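You operate a simulated robot arm through the tools that you are given. There is no shell and no other tool. Be economical: measure what you need, move in short steps, check, and stop when the job is done.

The job below is to be done with a simulated robot arm. You get a single attempt, and the scene is never put back.

Task
Play on: cream knight to H3, then brown bishop to D6.
Fine: slide the pieces; then move the blue marker on to 6 and the dial on to round 2.
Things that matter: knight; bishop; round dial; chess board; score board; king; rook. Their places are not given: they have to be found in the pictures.

Only the result counts: the job must be done as asked and must still hold three seconds after the hand-in. Knocking over, shifting, dropping, spilling or breaking anything else fails it.

Robot
A 7-joint arm with a two-finger parallel gripper, fixed in place. Base frame: the origin is at the foot of the arm, x ahead of it, y to its left, z up; the work surface is at about z = 740. Readings come in mm, degrees, newtons and seconds.
With the tool pointing down near the work surface it reaches from about 340 to 780 mm from the base axis. Its first joint turns from -166.0 to 166.0 degrees. Payload 3.91 kg.
Tool frame: the origin (TCP) lies between the finger pads and is the grasp point; the fingertips stand 30 mm ahead of it; z points along the fingers, y is the line along which they close. Largest opening 110 mm; finger width 20, thickness 10; the body of the gripper, 48 by 112 mm, starts 55 mm behind the TCP.
Orientation is that of the tool frame in the base frame, as a unit quaternion [w, x, y, z]. With the fingers straight down and closing along the base's y, the tool's x points along the base's -x, its y along +y and its z along -z.

Tools
- The arm moves only by the tool servo_tool. Its argument "deltas" is a list of rows, each a list of 7 numbers: the turn, a rotation vector about the tool's x, y, z in degrees, then the shift along the tool's x, y, z in mm, then the gripper command, from -1 (shut) to 1 (fully open), values between in proportion. In form: [[ax, ay, az, dx, dy, dz, grip], ...]. A call has 1 to 10 rows; each row is the pose to reach, as a shift and turn from the pose commanded when the call began, along the tool's axes at that moment. A row lasts 0.2 s, in which the tool goes at most 50 mm and 8.6 degrees; a call with a longer step from one row to the next is refused whole, and so is a gripper value outside its range. Where a pose cannot be reached the arm comes as near as it can. A force on the tool above 40 N (or 10 N above the force at the start of the call, whichever is more), or a blocked arm, ends the call early, and 0.2 s more pass. Each finger travels about 153 mm/s and halts on what it meets, pressing with about 39 N; the grip force reading is that of the motor and also rises with nothing between the fingers. The clock runs only during rows and for 0.2 s after the last one: add rows that repeat a pose to give the fingers time. The reply holds the time, the measured pose of the TCP, the force on the tool along the base axes, the opening and the grip force, in the units named above and with some noise.
- Cameras (640 x 400 px; columns grow to the right, rows downward): "scene" is fixed at [221.5, -500.7, 1465.8]; the picture's right is [0.94, -0.34, 0.00], its down [-0.19, -0.53, -0.83] and it looks along [0.28, 0.78, -0.56] (base axes); focal length 310 px, centre (320, 200). "wrist" rides on the gripper at [-36, 0, -57] in the tool frame; the picture's right is [0.00, -1.00, 0.00], its down [0.97, 0.00, -0.24] and it looks along [0.24, 0.00, 0.97] (tool axes); focal length 218 px, centre (320, 200).
- grab_frame(camera): a new picture of that camera. It takes no simulated time.
- lift_body(by): slides the trunk up (or, below 0, down) by that many mm; the arm rides with it, the base frame stays. It gives what a move gives, with no picture.
- measure_at(camera, pixels): for up to 12 pixels [column, row] of the newest picture of that camera ("zoom" is the newest enlarged one), the place [x, y, z] in the base frame of the surface seen there, good to about 2 mm. It takes no simulated time.
- zoom(camera, box): a new picture of the part [left, top, right, bottom] of that camera's present view, enlarged. It takes no simulated time.
- sign_off(): hands the job in; it is judged then, once.

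Keep the steps short. Do not move on a guess: measure, check each grasp and each placing, and mend mistakes. In all there are 80 turns and 54 pictures (those below and enlarged ones count). Leave the gripper open and the arm clear of the work at the hand-in unless told otherwise, and finish with a single line.

The tools are called after "Emit:" by a JSON object that holds its "name" and its "arguments". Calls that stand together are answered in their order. servo_tool: Moves the arm, as the interface text tells. Its arguments: {"type":"object","properties":{"deltas":{"type":"array","items":{"type":"array","items":{"type":"number"}}}},"required":["deltas"]} The other tools are called the same way: lift_body (by) slides the trunk up or down; grab_frame (camera) takes a picture; measure_at (camera, pixels) gives the place of the surface under pixels of a picture; zoom (camera, box) takes an enlarged picture of a part of a camera's view; sign_off () hands the job in.

At the start:

```text
clock: 0.0
position: [385.3, 328.6, 1088.0]
tool_rot: [0.0, 0.0, 1.0, 0.0]
force: [0.3, 0.1, -0.5]
width: 110.0
gripper_force: 0.0
trunk travel left (down, up): [-500.0, 110.0]
```

scene: 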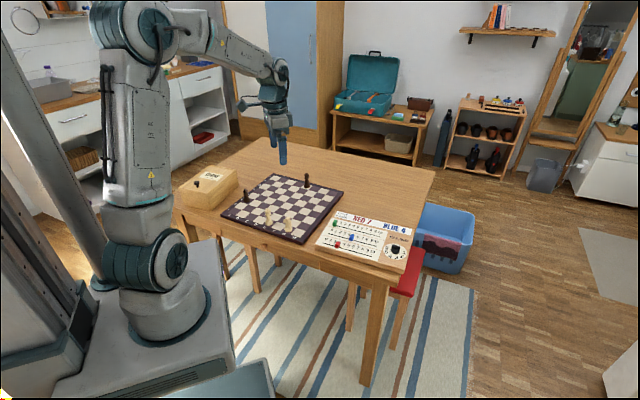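
wrist: 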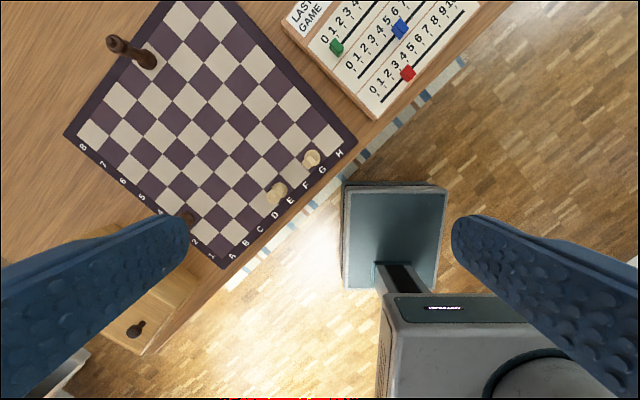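

I see the board, four pieces, and the score board at the right. I'll enlarge both areas first.

Emit:
{"name": "zoom", "arguments": {"camera": "scene", "box": [210, 160, 350, 250]}}

Emit:
{"name": "zoom", "arguments": {"camera": "scene", "box": [310, 200, 420, 270]}}

Emit:
{"name": "zoom", "arguments": {"camera": "wrist", "box": [60, 0, 380, 270]}}

```text
4.44 times, centred on (280, 205) of scene
```

zoom: 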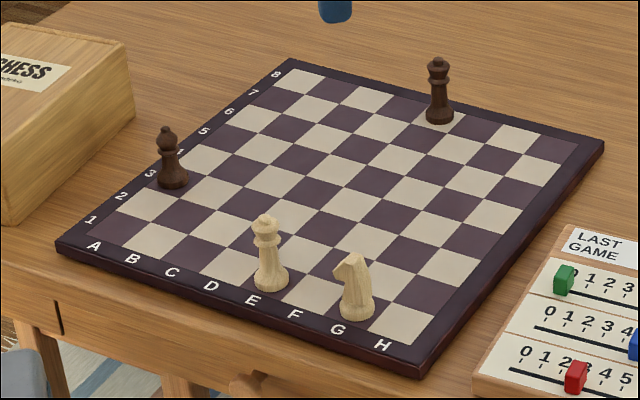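

```text
5.71 times, centred on (365, 235) of scene
```

zoom: 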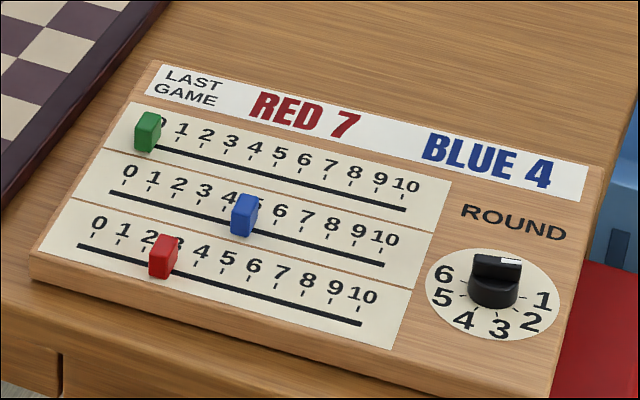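

```text
1.48 times, centred on (220, 135) of wrist
```

zoom: 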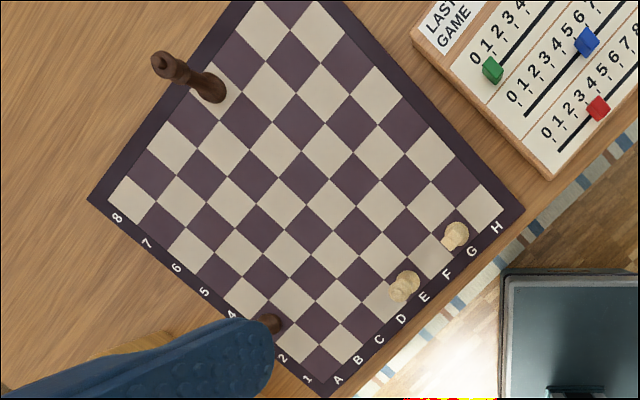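

Pieces: brown bishop A3, cream knight G1, the king and rook elsewhere. Next I measure board points and pieces in the wrist enlargement.

Emit:
{"name": "measure_at", "arguments": {"camera": "zoom", "pixels": [[328, 382], [504, 208], [108, 203], [320, 205], [356, 240], [284, 240], [455, 228], [268, 322], [405, 280], [493, 70], [587, 42], [598, 107]]}}

Emit:
{"name": "zoom", "arguments": {"camera": "scene", "box": [225, 180, 315, 245]}}

```text
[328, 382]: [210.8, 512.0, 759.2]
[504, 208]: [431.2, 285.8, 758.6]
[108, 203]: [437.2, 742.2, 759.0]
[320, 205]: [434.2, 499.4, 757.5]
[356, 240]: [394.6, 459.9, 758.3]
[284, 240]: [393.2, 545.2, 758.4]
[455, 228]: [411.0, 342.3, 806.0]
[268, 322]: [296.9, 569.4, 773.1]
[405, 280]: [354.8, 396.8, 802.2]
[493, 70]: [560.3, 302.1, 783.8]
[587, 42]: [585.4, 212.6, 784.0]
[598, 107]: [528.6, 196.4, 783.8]
```

```text
6.15 times, centred on (270, 212) of scene
```

zoom: 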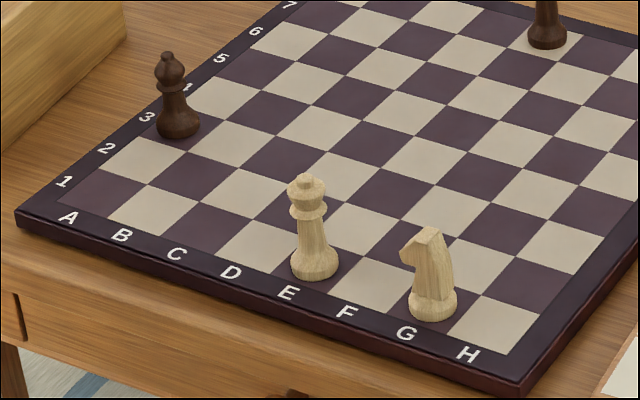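

Now square corners and the pieces' base edges in this enlargement.

Emit:
{"name": "measure_at", "arguments": {"camera": "zoom", "pixels": [[58, 203], [507, 354], [483, 294], [543, 310], [515, 256], [148, 184], [432, 306], [432, 270], [428, 232], [178, 125], [174, 95], [168, 58]]}}

Emit:
{"name": "zoom", "arguments": {"camera": "scene", "box": [265, 165, 355, 230]}}

```text
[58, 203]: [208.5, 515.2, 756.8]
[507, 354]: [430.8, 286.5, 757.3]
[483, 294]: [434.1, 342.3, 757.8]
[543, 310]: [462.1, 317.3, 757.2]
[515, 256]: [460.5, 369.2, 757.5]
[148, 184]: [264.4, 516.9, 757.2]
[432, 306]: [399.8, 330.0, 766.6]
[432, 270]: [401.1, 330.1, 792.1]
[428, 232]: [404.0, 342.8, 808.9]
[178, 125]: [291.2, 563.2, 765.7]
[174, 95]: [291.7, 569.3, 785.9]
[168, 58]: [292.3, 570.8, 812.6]
```

```text
6.15 times, centred on (310, 198) of scene
```

zoom: 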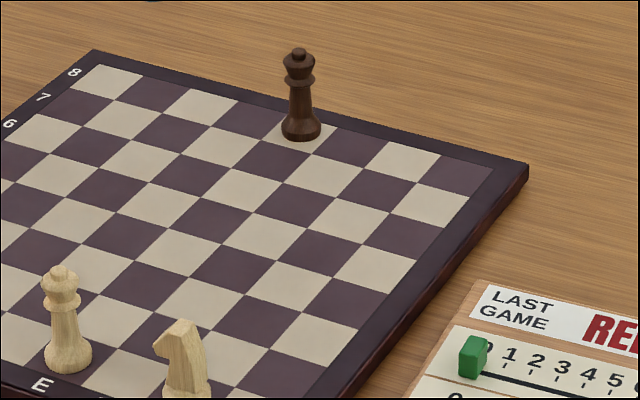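

I measure the far corners and a few intersections to fit the grid.

Emit:
{"name": "measure_at", "arguments": {"camera": "zoom", "pixels": [[97, 64], [493, 168], [302, 228], [203, 198], [359, 330], [333, 243], [115, 100], [300, 132], [299, 100], [299, 50]]}}

```text
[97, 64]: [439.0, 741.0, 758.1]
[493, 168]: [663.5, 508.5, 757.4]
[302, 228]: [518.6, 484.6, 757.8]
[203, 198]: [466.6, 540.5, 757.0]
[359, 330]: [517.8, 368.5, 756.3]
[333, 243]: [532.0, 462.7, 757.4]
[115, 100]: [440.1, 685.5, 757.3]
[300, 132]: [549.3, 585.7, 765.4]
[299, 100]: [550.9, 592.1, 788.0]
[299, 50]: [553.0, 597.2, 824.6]
```

The grid fits 40 mm squares turned about 45.8°. G1 is at (404.8, 343), H3 at (490, 370), A3 at (295, 571) and D6 at (464.6, 568.7). I move above the knight and turn the gripper 45.8° so it closes along the rank direction.

Emit:
{"name": "servo_tool", "arguments": {"deltas": [[0, 0, 7.63, -3.3, 2.4, 31.3, 1], [0, 0, 15.27, -6.5, 4.8, 62.7, 1], [0, 0, 22.9, -9.8, 7.2, 94, 1], [0, 0, 30.53, -13, 9.6, 125.3, 0.6], [0, 0, 38.17, -16.3, 12, 156.7, 0.2], [0, 0, 45.8, -19.5, 14.4, 188, 0.1], [0, 0, 45.8, -19.5, 14.4, 188, 0.1]]}}

Emit:
{"name": "grab_frame", "arguments": {"camera": "wrist"}}

```text
clock: 1.6
position: [404.3, 342.2, 899.9]
tool_rot: [0.0, 0.39, 0.921, 0.0]
force: [-1.0, 0.8, 0.7]
width: 60.5
gripper_force: 0.1
trunk travel left (down, up): [-500.0, 110.0]
```

```text
46 pictures are left
```

wrist: 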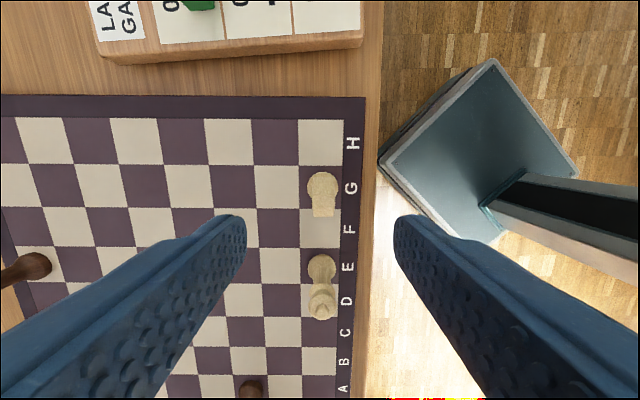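

The knight sits between the fingers at column 322, row 190, with its flat sides facing them. Now I go down to TCP z≈791, which puts the tips 4 mm above the board.

Emit:
{"name": "servo_tool", "arguments": {"deltas": [[0, 0, 0, 0, 0, 30, 0.1], [0, 0, 0, 0, 0, 60, 0.1], [0, 0, 0, 0, 0, 90, 0.1], [0, 0, 0, 0, 0, 109, 0.1], [0, 0, 0, 0, 0, 109, 0.1]]}}

Emit:
{"name": "grab_frame", "arguments": {"camera": "wrist"}}

Emit:
{"name": "zoom", "arguments": {"camera": "scene", "box": [225, 180, 315, 245]}}

```text
clock: 2.8
position: [403.5, 342.0, 789.0]
tool_rot: [0.0, 0.39, 0.921, 0.0]
force: [0.5, 0.1, -1.0]
width: 60.3
gripper_force: 0.1
trunk travel left (down, up): [-500.0, 110.0]
```

```text
45 pictures are left
```

wrist: 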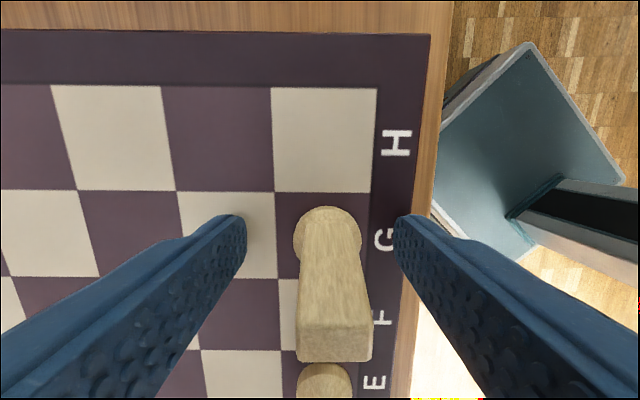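

```text
6.15 times, centred on (270, 212) of scene
```

zoom: 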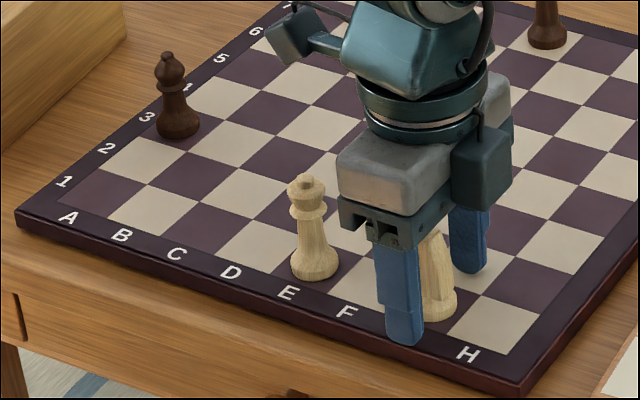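

The knight is about 3 mm toward the edge of centre. I shift, raise 1.5 mm and close.

Emit:
{"name": "servo_tool", "arguments": {"deltas": [[0, 0, 0, 0, -3, -1.5, 0.1], [0, 0, 0, 0, -3, -1.5, -0.3], [0, 0, 0, 0, -3, -1.5, -0.6], [0, 0, 0, 0, -3, -1.5, -0.8], [0, 0, 0, 0, -3, -1.5, -0.8]]}}

Emit:
{"name": "grab_frame", "arguments": {"camera": "wrist"}}

```text
clock: 4.0
position: [401.1, 339.3, 792.1]
tool_rot: [0.0, 0.389, 0.921, 0.0]
force: [-0.1, 0.1, -0.9]
width: 26.0
gripper_force: 38.9
trunk travel left (down, up): [-500.0, 110.0]
```

```text
43 pictures are left
```

wrist: 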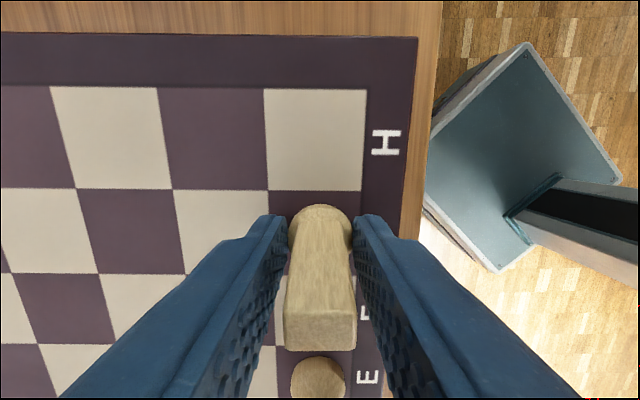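

The knight is held at 26 mm. I slide it along the board to H3: tool shift (−39.9, +85).

Emit:
{"name": "servo_tool", "arguments": {"deltas": [[0, 0, 0, -8, 17, 0, -0.8], [0, 0, 0, -16, 34, 0, -0.8], [0, 0, 0, -24, 51, 0, -0.8], [0, 0, 0, -32, 68, 0, -0.8], [0, 0, 0, -39.9, 85, 0, -0.8], [0, 0, 0, -39.9, 85, 0, -0.8]]}}

Emit:
{"name": "grab_frame", "arguments": {"camera": "wrist"}}

Emit:
{"name": "zoom", "arguments": {"camera": "scene", "box": [225, 180, 315, 245]}}

```text
clock: 5.4
position: [492.2, 369.8, 791.6]
tool_rot: [0.0, 0.389, 0.921, 0.0]
force: [-0.4, -0.8, -0.5]
width: 26.0
gripper_force: 38.8
trunk travel left (down, up): [-500.0, 110.0]
```

```text
42 pictures are left
```

wrist: 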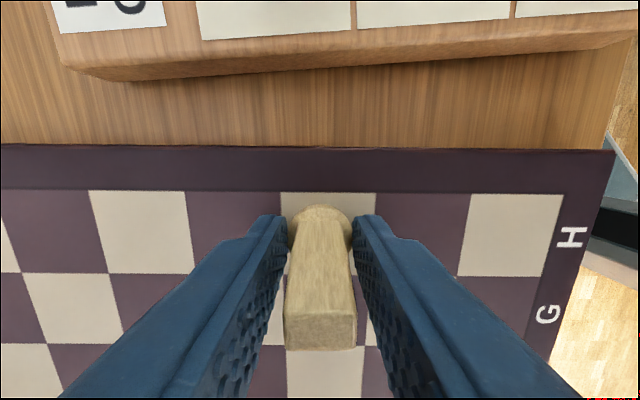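

```text
6.15 times, centred on (270, 212) of scene
```

zoom: 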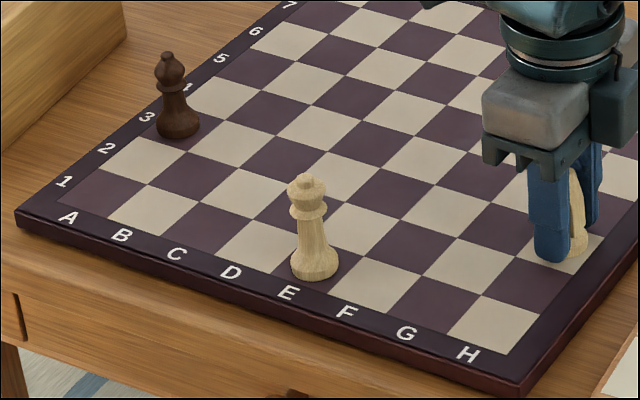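

The knight is on H3 but about 3 mm toward rank 4. I correct by −2.5 mm, release and rise.

Emit:
{"name": "servo_tool", "arguments": {"deltas": [[0, 0, 0, -0.5, -2.5, 0, -0.8], [0, 0, 0, -0.5, -2.5, 0, -0.8], [0, 0, 0, -0.5, -2.5, 0, -0.4], [0, 0, 0, -0.5, -2.5, 0, 0.1], [0, 0, 0, -0.5, -2.5, 0, 0.1], [0, 0, 0, -0.5, -2.5, -40, 0.1], [0, 0, 0, -0.5, -2.5, -85, 0.1], [0, 0, 0, -0.5, -2.5, -109, 0.1], [0, 0, 0, -0.5, -2.5, -109, 0.1]]}}

Emit:
{"name": "grab_frame", "arguments": {"camera": "wrist"}}

```text
clock: 7.4
position: [491.6, 370.4, 903.0]
tool_rot: [0.0, 0.388, 0.921, 0.0]
force: [-0.1, 0.0, 0.1]
width: 60.8
gripper_force: 0.0
trunk travel left (down, up): [-500.0, 110.0]
```

```text
40 pictures are left
```

wrist: 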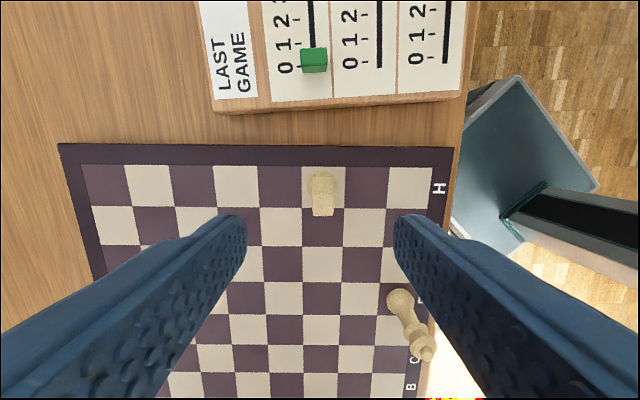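

The knight is centred on H3. Next I go above the bishop on A3, 280 mm along the tool's +x.

Emit:
{"name": "servo_tool", "arguments": {"deltas": [[0, 0, 0, 46.8, 0, 0, 0.1], [0, 0, 0, 93.6, 0, 0, 0.1], [0, 0, 0, 140.4, 0, 0, 0.1], [0, 0, 0, 187.2, 0, 0, 0.1], [0, 0, 0, 234, -1, 0, 0.1], [0, 0, 0, 280.5, -1.2, 0, 0.1], [0, 0, 0, 280.5, -1.2, 0, 0.1]]}}

Emit:
{"name": "grab_frame", "arguments": {"camera": "wrist"}}

```text
clock: 9.0
position: [294.1, 573.7, 901.5]
tool_rot: [0.0, 0.388, 0.921, 0.0]
force: [0.3, 1.1, -0.1]
width: 60.4
gripper_force: 0.1
trunk travel left (down, up): [-500.0, 110.0]
```

```text
39 pictures are left
```

wrist: 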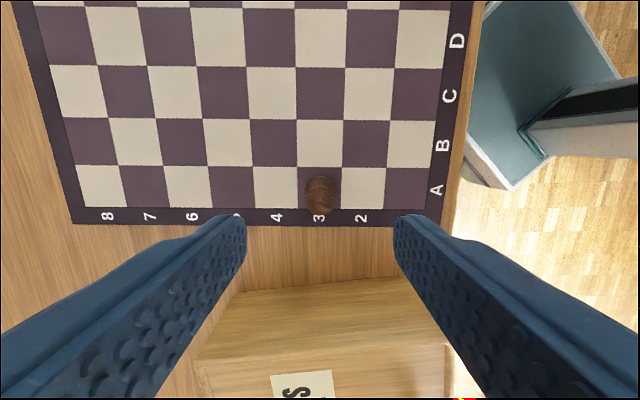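

The bishop is in line at (320, 190). The chess box is nearby, so I measure it before going down.

Emit:
{"name": "measure_at", "arguments": {"camera": "wrist", "pixels": [[320, 288], [320, 300], [250, 293], [320, 352], [320, 178], [320, 200]]}}

```text
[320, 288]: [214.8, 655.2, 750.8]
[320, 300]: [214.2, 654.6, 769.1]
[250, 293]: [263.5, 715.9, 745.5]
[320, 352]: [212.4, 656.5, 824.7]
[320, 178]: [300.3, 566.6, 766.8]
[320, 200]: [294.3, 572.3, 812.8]
```

The box face is about 115 mm away, so it is clear. I descend on the bishop.

Emit:
{"name": "servo_tool", "arguments": {"deltas": [[0, 0, 0, 0, 0, 30, 0.1], [0, 0, 0, 0, 0, 60, 0.1], [0, 0, 0, 0, 0, 90, 0.1], [0, 0, 0, 0, 0, 110, 0.1], [0, 0, 0, 0, 0, 110, 0.1]]}}

Emit:
{"name": "grab_frame", "arguments": {"camera": "wrist"}}

```text
clock: 10.2
position: [293.4, 567.5, 791.4]
tool_rot: [-0.001, 0.39, 0.921, 0.0]
force: [-0.8, -0.7, 0.8]
width: 60.7
gripper_force: 0.1
trunk travel left (down, up): [-500.0, 110.0]
```

```text
38 pictures are left
```

wrist: 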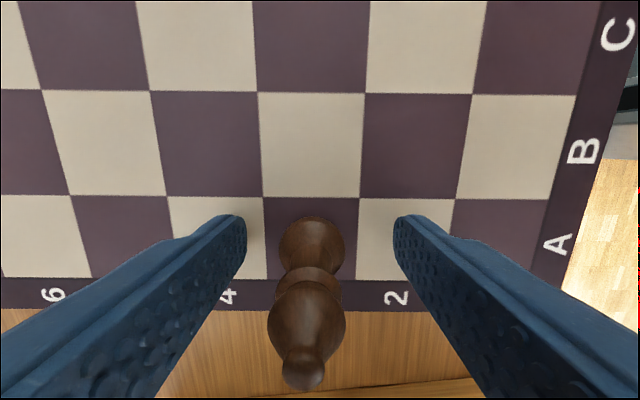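

The bishop's base centre is near (312, 246). I shift x +4, y +3, then close.

Emit:
{"name": "servo_tool", "arguments": {"deltas": [[0, 0, 0, 4, 3, 0, 0.1], [0, 0, 0, 4, 3, 0, -0.3], [0, 0, 0, 4, 3, 0, -0.6], [0, 0, 0, 4, 3, 0, -0.8], [0, 0, 0, 4, 3, 0, -0.8]]}}

Emit:
{"name": "grab_frame", "arguments": {"camera": "wrist"}}

```text
clock: 11.4
position: [293.0, 574.0, 791.3]
tool_rot: [0.001, 0.389, 0.921, 0.001]
force: [-0.3, 0.4, 0.3]
width: 25.8
gripper_force: 39.2
trunk travel left (down, up): [-500.0, 110.0]
```

```text
37 pictures are left
```

wrist: 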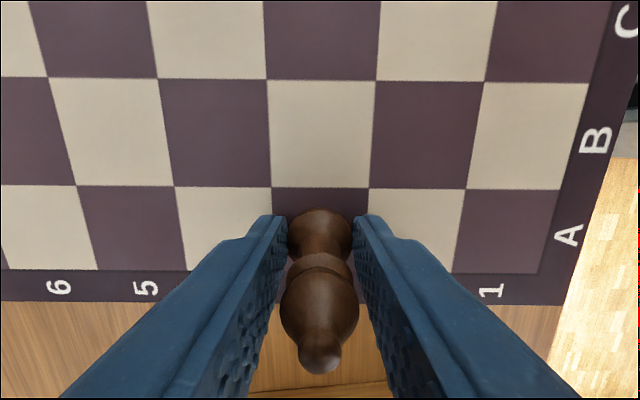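

The bishop is held. I slide it to D6: tool shift (−123.5, +119.5).

Emit:
{"name": "servo_tool", "arguments": {"deltas": [[0, 0, 0, -17.6, 17, 0, -0.8], [0, 0, 0, -35.2, 34, 0, -0.8], [0, 0, 0, -52.9, 51, 0, -0.8], [0, 0, 0, -70.5, 68, 0, -0.8], [0, 0, 0, -88, 85, 0, -0.8], [0, 0, 0, -106, 102.5, 0, -0.8], [0, 0, 0, -123.5, 119.5, 0, -0.8], [0, 0, 0, -123.5, 119.5, 0, -0.8]]}}

Emit:
{"name": "grab_frame", "arguments": {"camera": "wrist"}}

Emit:
{"name": "zoom", "arguments": {"camera": "scene", "box": [225, 165, 345, 245]}}

```text
clock: 13.2
position: [462.3, 567.5, 791.5]
tool_rot: [0.001, 0.389, 0.921, 0.001]
force: [0.1, 2.1, 9.7]
width: 26.1
gripper_force: 39.0
trunk travel left (down, up): [-500.0, 110.0]
```

```text
36 pictures are left
```

wrist: 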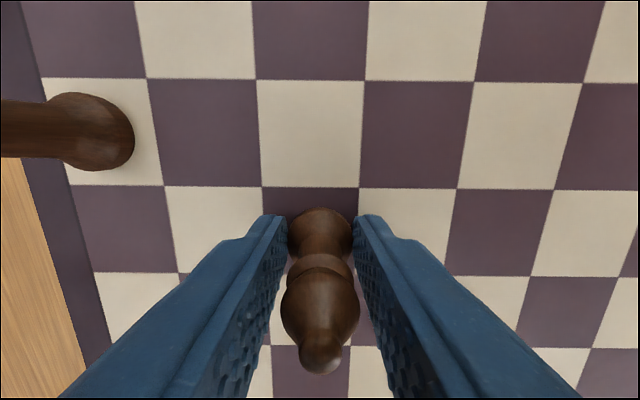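

```text
5.00 times, centred on (285, 205) of scene
```

zoom: 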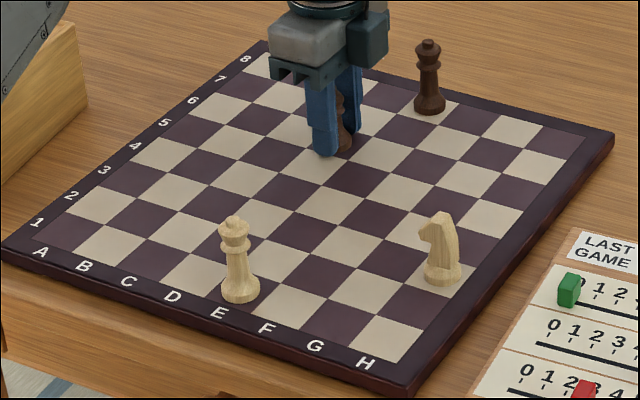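

The bishop is on D6 (E8 piece up-left) but about 3.5 mm short along the rank direction. I correct, release and rise.

Emit:
{"name": "servo_tool", "arguments": {"deltas": [[0, 0, 0, -0.5, 3.5, 0, -0.8], [0, 0, 0, -0.5, 3.5, 0, -0.8], [0, 0, 0, -0.5, 3.5, 0, -0.4], [0, 0, 0, -0.5, 3.5, 0, 0.0], [0, 0, 0, -0.5, 3.5, 0, 0.1], [0, 0, 0, -0.5, 3.5, -40, 0.1], [0, 0, 0, -0.5, 3.5, -85, 0.1], [0, 0, 0, -0.5, 3.5, -115, 0.1], [0, 0, 0, -0.5, 3.5, -115, 0.1]]}}

Emit:
{"name": "grab_frame", "arguments": {"camera": "wrist"}}

```text
clock: 15.2
position: [467.5, 570.2, 906.5]
tool_rot: [-0.001, 0.389, 0.921, 0.0]
force: [0.4, 0.3, -0.6]
width: 60.3
gripper_force: 0.1
trunk travel left (down, up): [-500.0, 110.0]
```

```text
34 pictures are left
```

wrist: 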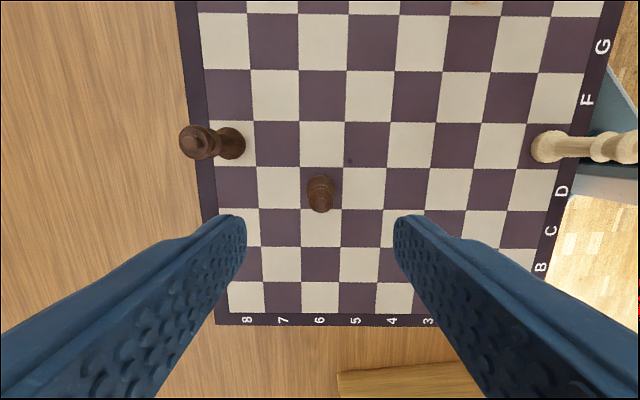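

The bishop stands on D6. Now the score board: I measure the blue track, its marker and the dial.

Emit:
{"name": "zoom", "arguments": {"camera": "scene", "box": [315, 215, 385, 260]}}

```text
8.89 times, centred on (350, 238) of scene
```

zoom: 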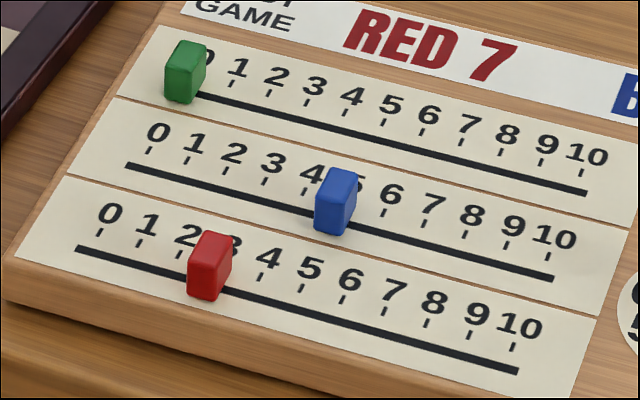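

Blue sits at about 5. I measure ticks 0, 6, 7 and 10, the track ends, and the marker's top and bottom.

Emit:
{"name": "measure_at", "arguments": {"camera": "zoom", "pixels": [[149, 150], [345, 175], [384, 212], [424, 222], [549, 254], [127, 165], [552, 279], [330, 205], [333, 232], [350, 205], [185, 60], [210, 250]]}}

Emit:
{"name": "zoom", "arguments": {"camera": "scene", "box": [375, 230, 417, 265]}}

```text
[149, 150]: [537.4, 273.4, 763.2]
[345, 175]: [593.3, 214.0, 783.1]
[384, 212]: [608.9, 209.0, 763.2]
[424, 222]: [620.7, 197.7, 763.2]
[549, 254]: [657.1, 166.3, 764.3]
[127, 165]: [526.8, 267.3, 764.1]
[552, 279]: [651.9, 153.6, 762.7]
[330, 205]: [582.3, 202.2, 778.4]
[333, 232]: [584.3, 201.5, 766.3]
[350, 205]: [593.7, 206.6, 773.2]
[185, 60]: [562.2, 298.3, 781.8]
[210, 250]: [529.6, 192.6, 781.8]
```

```text
11.43 times, centred on (396, 248) of scene
```

zoom: 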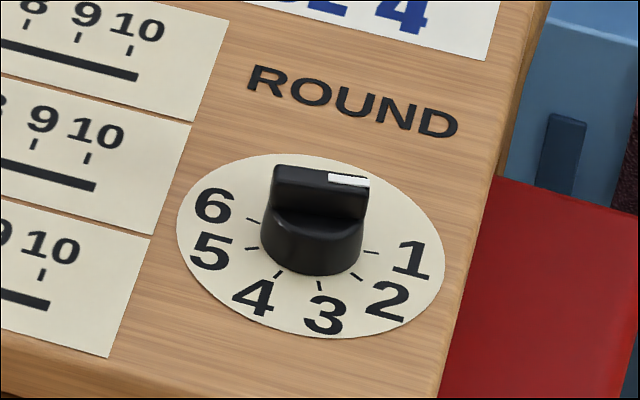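

The track runs along (0.745, −0.667) at 16.06 mm per unit. Blue is at 5, near (588, 210), and 6 on the line is about (601.3, 200.4). I travel high to above the blue marker, turning −4° so the fingers close across the track.

Emit:
{"name": "servo_tool", "arguments": {"deltas": [[0, 0, -0.5, -38, -18.3, 0, 0.1], [0, 0, -1, -76, -36.6, 0, 0.1], [0, 0, -1.5, -114, -54.9, 0, 0.1], [0, 0, -2, -152, -73.2, 0, 0], [0, 0, -2.5, -190, -91.5, 0, 0], [0, 0, -3, -228, -109.8, 0, 0], [0, 0, -3.5, -266, -128.1, 0, -0.1], [0, 0, -4, -304, -146.4, 0, -0.1], [0, 0, -4, -342.3, -164.7, 0, -0.1], [0, 0, -4, -342.3, -164.7, 0, -0.1]]}}

Emit:
{"name": "grab_frame", "arguments": {"camera": "wrist"}}

```text
clock: 17.4
position: [585.8, 210.4, 907.5]
tool_rot: [0.0, 0.355, 0.935, 0.0]
force: [-0.2, -0.8, -0.7]
width: 49.3
gripper_force: 0.0
trunk travel left (down, up): [-500.0, 110.0]
```

```text
31 pictures are left
```

wrist: 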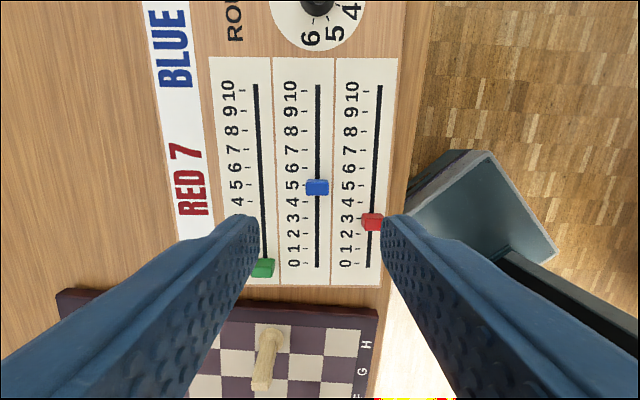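

Blue is at (317, 187), on 5 and in line. Red and green are clear of the fingers. I descend to TCP z≈797 with a 44 mm opening.

Emit:
{"name": "servo_tool", "arguments": {"deltas": [[0, 0, 0, 0, 1, 30, -0.2], [0, 0, 0, 0, 1, 60, -0.2], [0, 0, 0, 0, 1, 90, -0.2], [0, 0, 0, 0, 1, 109, -0.2], [0, 0, 0, 0, 1, 109, -0.2]]}}

Emit:
{"name": "grab_frame", "arguments": {"camera": "wrist"}}

```text
clock: 18.6
position: [588.3, 212.5, 799.1]
tool_rot: [0.001, 0.356, 0.934, 0.0]
force: [-0.1, -0.1, -0.6]
width: 43.9
gripper_force: 0.0
trunk travel left (down, up): [-500.0, 110.0]
```

```text
30 pictures are left
```

wrist: 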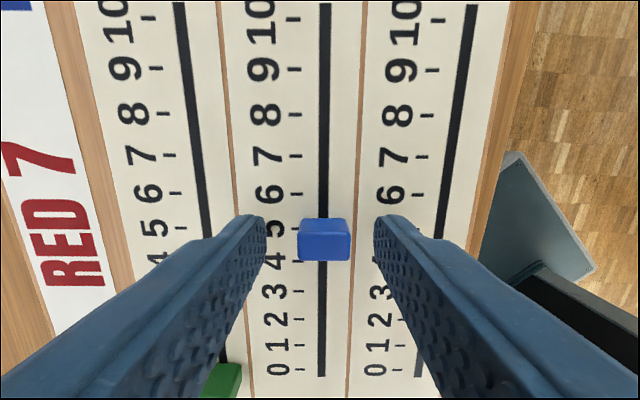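

The blue marker is between the fingers. I close on it.

Emit:
{"name": "servo_tool", "arguments": {"deltas": [[0, 0, 0, 0, -1, 1.5, -0.3], [0, 0, 0, 0, -1, 1.5, -0.6], [0, 0, 0, 0, -1, 1.5, -0.8], [0, 0, 0, 0, -1, 1.5, -0.8]]}}

Emit:
{"name": "grab_frame", "arguments": {"camera": "wrist"}}

```text
clock: 19.6
position: [587.5, 211.0, 798.6]
tool_rot: [0.0, 0.357, 0.934, 0.0]
force: [-2.2, -1.8, -0.8]
width: 18.3
gripper_force: 39.1
trunk travel left (down, up): [-500.0, 110.0]
```

```text
29 pictures are left
```

wrist: 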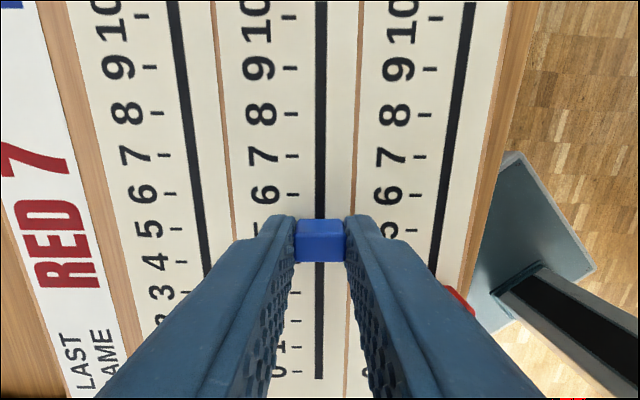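

Held at 18 mm. I slide −16 mm along tool x, towards 6.

Emit:
{"name": "servo_tool", "arguments": {"deltas": [[0, 0, 0, -5.3, 0, 0, -0.8], [0, 0, 0, -10.6, 0, 0, -0.8], [0, 0, 0, -16, 0, 0, -0.8], [0, 0, 0, -16, 0, 0, -0.8]]}}

Emit:
{"name": "grab_frame", "arguments": {"camera": "wrist"}}

Emit:
{"name": "zoom", "arguments": {"camera": "scene", "box": [315, 215, 385, 260]}}

```text
clock: 20.6
position: [600.7, 200.5, 797.7]
tool_rot: [0.001, 0.356, 0.934, 0.0]
force: [-5.1, -3.9, 10.0]
width: 18.6
gripper_force: 39.4
trunk travel left (down, up): [-500.0, 110.0]
```

```text
28 pictures are left
```

wrist: 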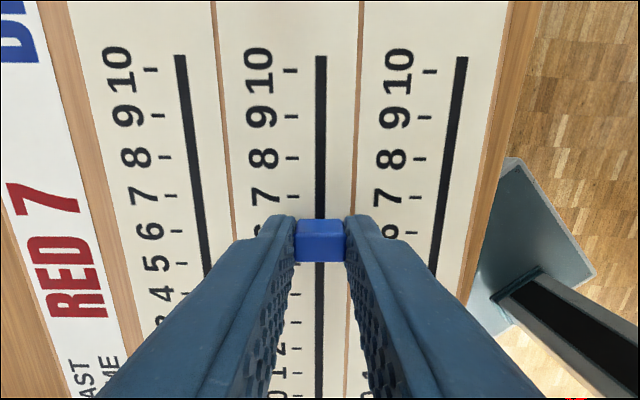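

```text
8.89 times, centred on (350, 238) of scene
```

zoom: 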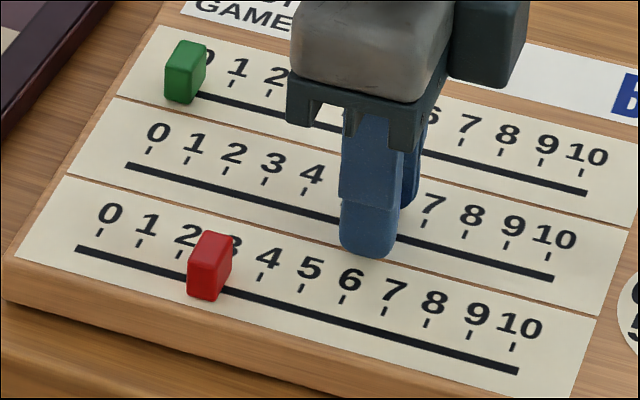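

The TCP matches the 6 position within 1 mm. I release and rise 105 mm to check.

Emit:
{"name": "servo_tool", "arguments": {"deltas": [[0, 0, 0, 0, 0, 0, -0.5], [0, 0, 0, 0, 0, 0, -0.2], [0, 0, 0, 0, 0, 0, -0.2], [0, 0, 0, 0, 0, -35, -0.2], [0, 0, 0, 0, 0, -75, 0], [0, 0, 0, 0, 0, -110, 0], [0, 0, 0, 0, 0, -110, 0]]}}

Emit:
{"name": "zoom", "arguments": {"camera": "wrist", "box": [200, 0, 440, 300]}}

Emit:
{"name": "zoom", "arguments": {"camera": "scene", "box": [315, 215, 385, 260]}}

```text
clock: 22.2
position: [600.6, 199.6, 904.7]
tool_rot: [0.001, 0.356, 0.934, -0.001]
force: [-0.8, 1.0, 0.8]
width: 55.1
gripper_force: 0.0
trunk travel left (down, up): [-500.0, 110.0]
```

```text
1.33 times, centred on (320, 150) of wrist
```

zoom: 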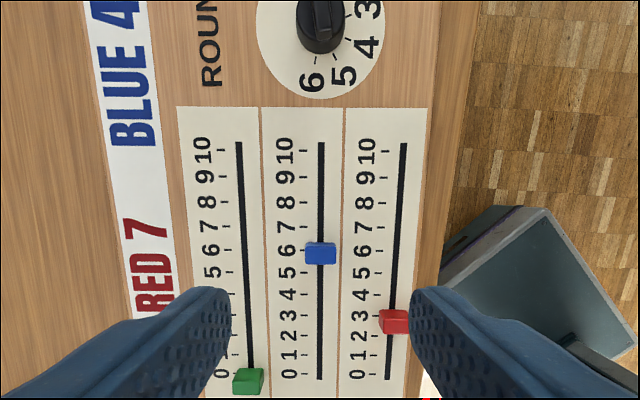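

```text
8.89 times, centred on (350, 238) of scene
```

zoom: 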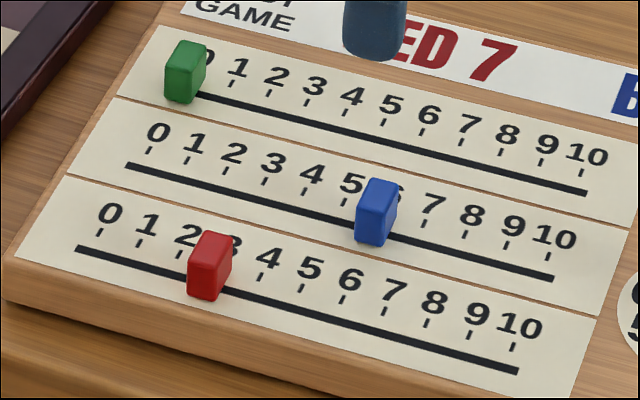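

Blue is on 6. I move about 105 mm along the track direction to look at the dial from above.

Emit:
{"name": "servo_tool", "arguments": {"deltas": [[0, 0, 0, -35, 0, 0, 0], [0, 0, 0, -70, 0, 0, 0], [0, 0, 0, -105, 0, 0, 0], [0, 0, 0, -105, 0, 0, 0]]}}

Emit:
{"name": "zoom", "arguments": {"camera": "wrist", "box": [240, 120, 400, 240]}}

```text
clock: 23.2
position: [679.8, 132.1, 906.2]
tool_rot: [0.0, 0.357, 0.934, 0.0]
force: [0.2, -0.5, 0.8]
width: 54.9
gripper_force: 0.0
trunk travel left (down, up): [-500.0, 110.0]
```

```text
3.33 times, centred on (320, 180) of wrist
```

zoom: 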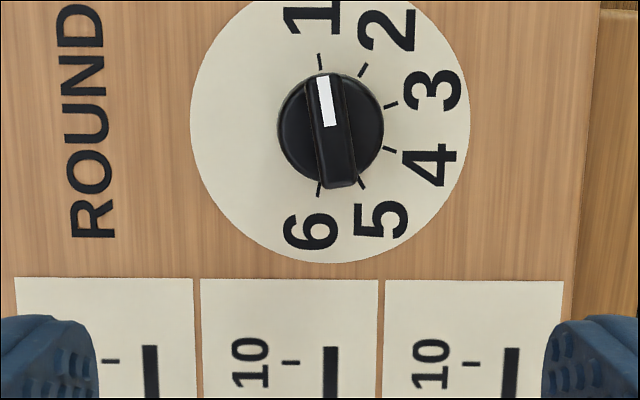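

The white mark points to 1. From the ticks (1 at (320, 62), 2 at (363, 70), 6 at (318, 190)) the dial centre is about (329.5, 126) and the ticks are ≈40° apart. I measure heights and the centre.

Emit:
{"name": "measure_at", "arguments": {"camera": "zoom", "pixels": [[320, 62], [318, 190], [390, 127], [363, 70], [362, 184], [390, 104], [390, 150], [329, 115], [335, 165], [292, 125], [372, 130], [250, 120]]}}

Emit:
{"name": "zoom", "arguments": {"camera": "scene", "box": [380, 235, 412, 260]}}

```text
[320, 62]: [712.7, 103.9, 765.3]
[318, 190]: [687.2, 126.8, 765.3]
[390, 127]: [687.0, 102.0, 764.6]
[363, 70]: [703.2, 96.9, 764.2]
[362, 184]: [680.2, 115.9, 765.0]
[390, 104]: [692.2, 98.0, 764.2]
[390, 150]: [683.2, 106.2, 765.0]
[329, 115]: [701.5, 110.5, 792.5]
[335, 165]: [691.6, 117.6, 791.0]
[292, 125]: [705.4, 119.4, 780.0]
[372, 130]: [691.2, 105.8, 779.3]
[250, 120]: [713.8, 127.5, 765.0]
```

```text
16.00 times, centred on (396, 248) of scene
```

zoom: 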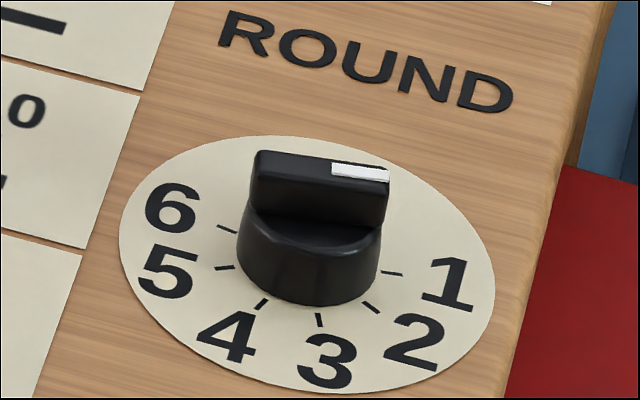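

Dial centre ≈ (698, 113.4). The knob disc top is at z 780 and the bar top at z 792. I shift above it, turn −8° to align with the bar, and lower to TCP z≈813.

Emit:
{"name": "servo_tool", "arguments": {"deltas": [[0, 0, -4, -13, -1, 0, -0.2], [0, 0, -8, -26, -2, 0, -0.4], [0, 0, -8, -26, -2, 30, -0.4], [0, 0, -8, -26, -2, 60, -0.4], [0, 0, -8, -26, -2, 80, -0.4], [0, 0, -8, -26, -2, 80, -0.4]]}}

Emit:
{"name": "grab_frame", "arguments": {"camera": "wrist"}}

```text
clock: 24.6
position: [696.5, 111.7, 826.0]
tool_rot: [0.0, 0.291, 0.957, 0.0]
force: [-0.3, 0.3, 0.1]
width: 33.3
gripper_force: 0.0
trunk travel left (down, up): [-500.0, 110.0]
```

```text
22 pictures are left
```

wrist: 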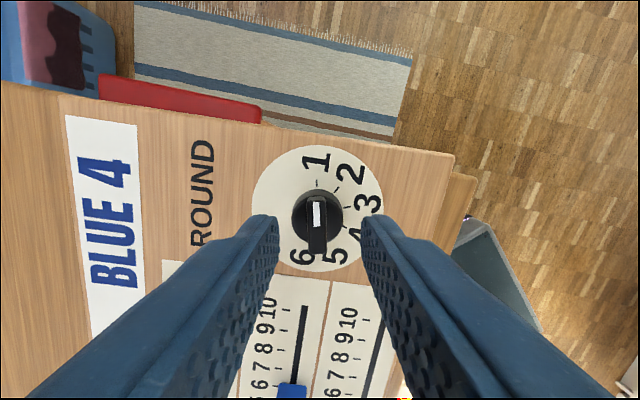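

The bar is aligned with the fingers at column 317. I go down 13 mm more, shift y +1 and close on it.

Emit:
{"name": "servo_tool", "arguments": {"deltas": [[0, 0, 0, 0, 1, 7, -0.4], [0, 0, 0, 0, 1, 13, -0.4], [0, 0, 0, 0, 1, 13, -0.4], [0, 0, 0, 0, 1, 13, -0.7], [0, 0, 0, 0, 1, 13, -0.9], [0, 0, 0, 0, 1, 13, -1], [0, 0, 0, 0, 1, 13, -1]]}}

Emit:
{"name": "grab_frame", "arguments": {"camera": "wrist"}}

```text
clock: 26.2
position: [695.9, 112.3, 812.8]
tool_rot: [0.0, 0.291, 0.957, -0.001]
force: [0.9, 1.0, 0.2]
width: 8.6
gripper_force: 38.6
trunk travel left (down, up): [-500.0, 110.0]
```

```text
21 pictures are left
```

wrist: 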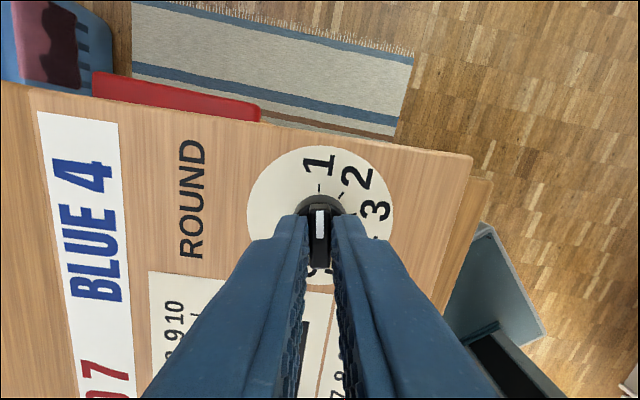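

The bar is gripped at 8.6 mm wide. I turn +40° in 8° rows.

Emit:
{"name": "servo_tool", "arguments": {"deltas": [[0, 0, 6.7, 0, 0, 0, -1], [0, 0, 13.3, 0, 0, 0, -1], [0, 0, 20, 0, 0, 0, -1], [0, 0, 26.7, 0, 0, 0, -1], [0, 0, 33.3, 0, 0, 0, -1], [0, 0, 40, 0, 0, 0, -1], [0, 0, 40, 0, 0, 0, -1]]}}

Emit:
{"name": "grab_frame", "arguments": {"camera": "wrist"}}

```text
clock: 27.8
position: [696.8, 111.7, 814.1]
tool_rot: [0.0, 0.601, 0.8, 0.0]
force: [1.7, -2.3, 6.0]
width: 8.8
gripper_force: 39.2
trunk travel left (down, up): [-500.0, 110.0]
```

```text
20 pictures are left
```

wrist: 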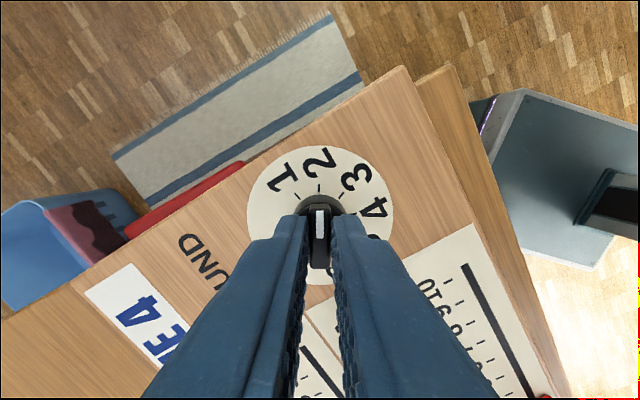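

The mark now points at 2. I open the fingers and rise straight up.

Emit:
{"name": "servo_tool", "arguments": {"deltas": [[0, 0, 0, 0, 0, 0, -0.7], [0, 0, 0, 0, 0, 0, -0.4], [0, 0, 0, 0, 0, 0, -0.4], [0, 0, 0, 0, 0, -30, -0.4], [0, 0, 0, 0, 0, -65, 0], [0, 0, 0, 0, 0, -100, 0.4], [0, 0, 0, 0, 0, -100, 0.4]]}}

Emit:
{"name": "zoom", "arguments": {"camera": "wrist", "box": [240, 120, 400, 240]}}

```text
clock: 29.4
position: [697.9, 110.8, 913.5]
tool_rot: [0.0, 0.6, 0.8, -0.001]
force: [0.2, -0.4, -0.1]
width: 76.9
gripper_force: 0.1
trunk travel left (down, up): [-500.0, 110.0]
```

```text
3.33 times, centred on (320, 180) of wrist
```

zoom: 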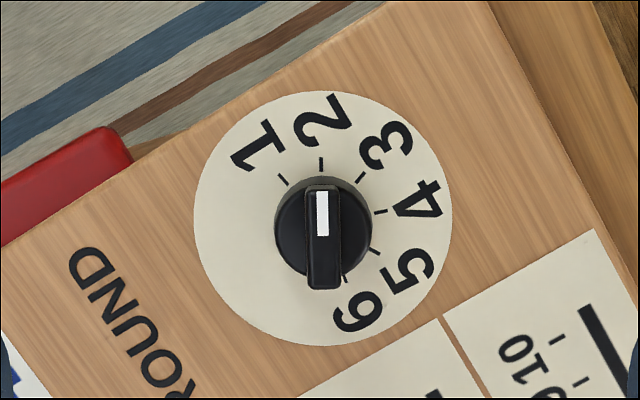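

The dial points straight at the 2 tick. I raise the arm clear with an open gripper and check the whole scene.

Emit:
{"name": "servo_tool", "arguments": {"deltas": [[0, 0, 0, 0, 0, -40, 0.8], [0, 0, 0, 0, 0, -80, 1], [0, 0, 0, 0, 0, -120, 1], [0, 0, 0, 0, 0, -160, 1], [0, 0, 0, 0, 0, -160, 1]]}}

Emit:
{"name": "zoom", "arguments": {"camera": "scene", "box": [215, 155, 425, 285]}}

Emit:
{"name": "zoom", "arguments": {"camera": "scene", "box": [225, 165, 345, 245]}}

```text
clock: 30.6
position: [695.2, 108.9, 1074.2]
tool_rot: [0.0, 0.6, 0.8, 0.0]
force: [-0.2, -0.3, -0.9]
width: 110.0
gripper_force: 0.2
trunk travel left (down, up): [-500.0, 110.0]
```

```text
3.05 times, centred on (320, 220) of scene
```

zoom: 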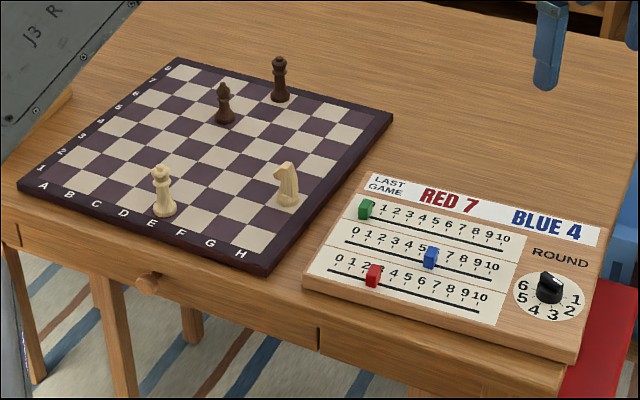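

```text
5.00 times, centred on (285, 205) of scene
```

zoom: 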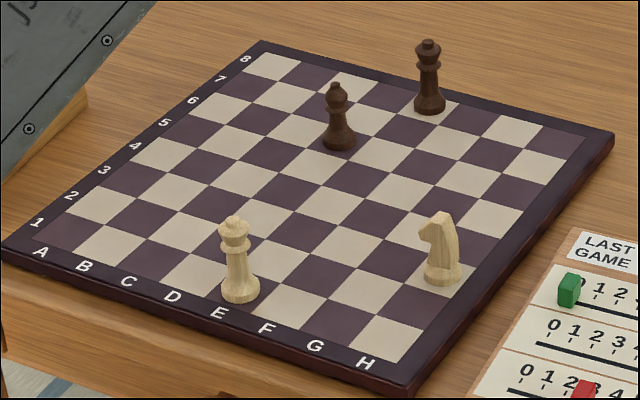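

Everything is in place: knight on H3, bishop on D6, blue on 6, dial on 2, nothing else moved and the arm clear. I hand in.

Emit:
{"name": "sign_off", "arguments": {}}

```text
The job is handed in.
```

Job handed in: the cream knight was slid to H3 and the brown bishop to D6, the blue marker is on 6, the dial is on round 2, and the arm is clear with the gripper open.
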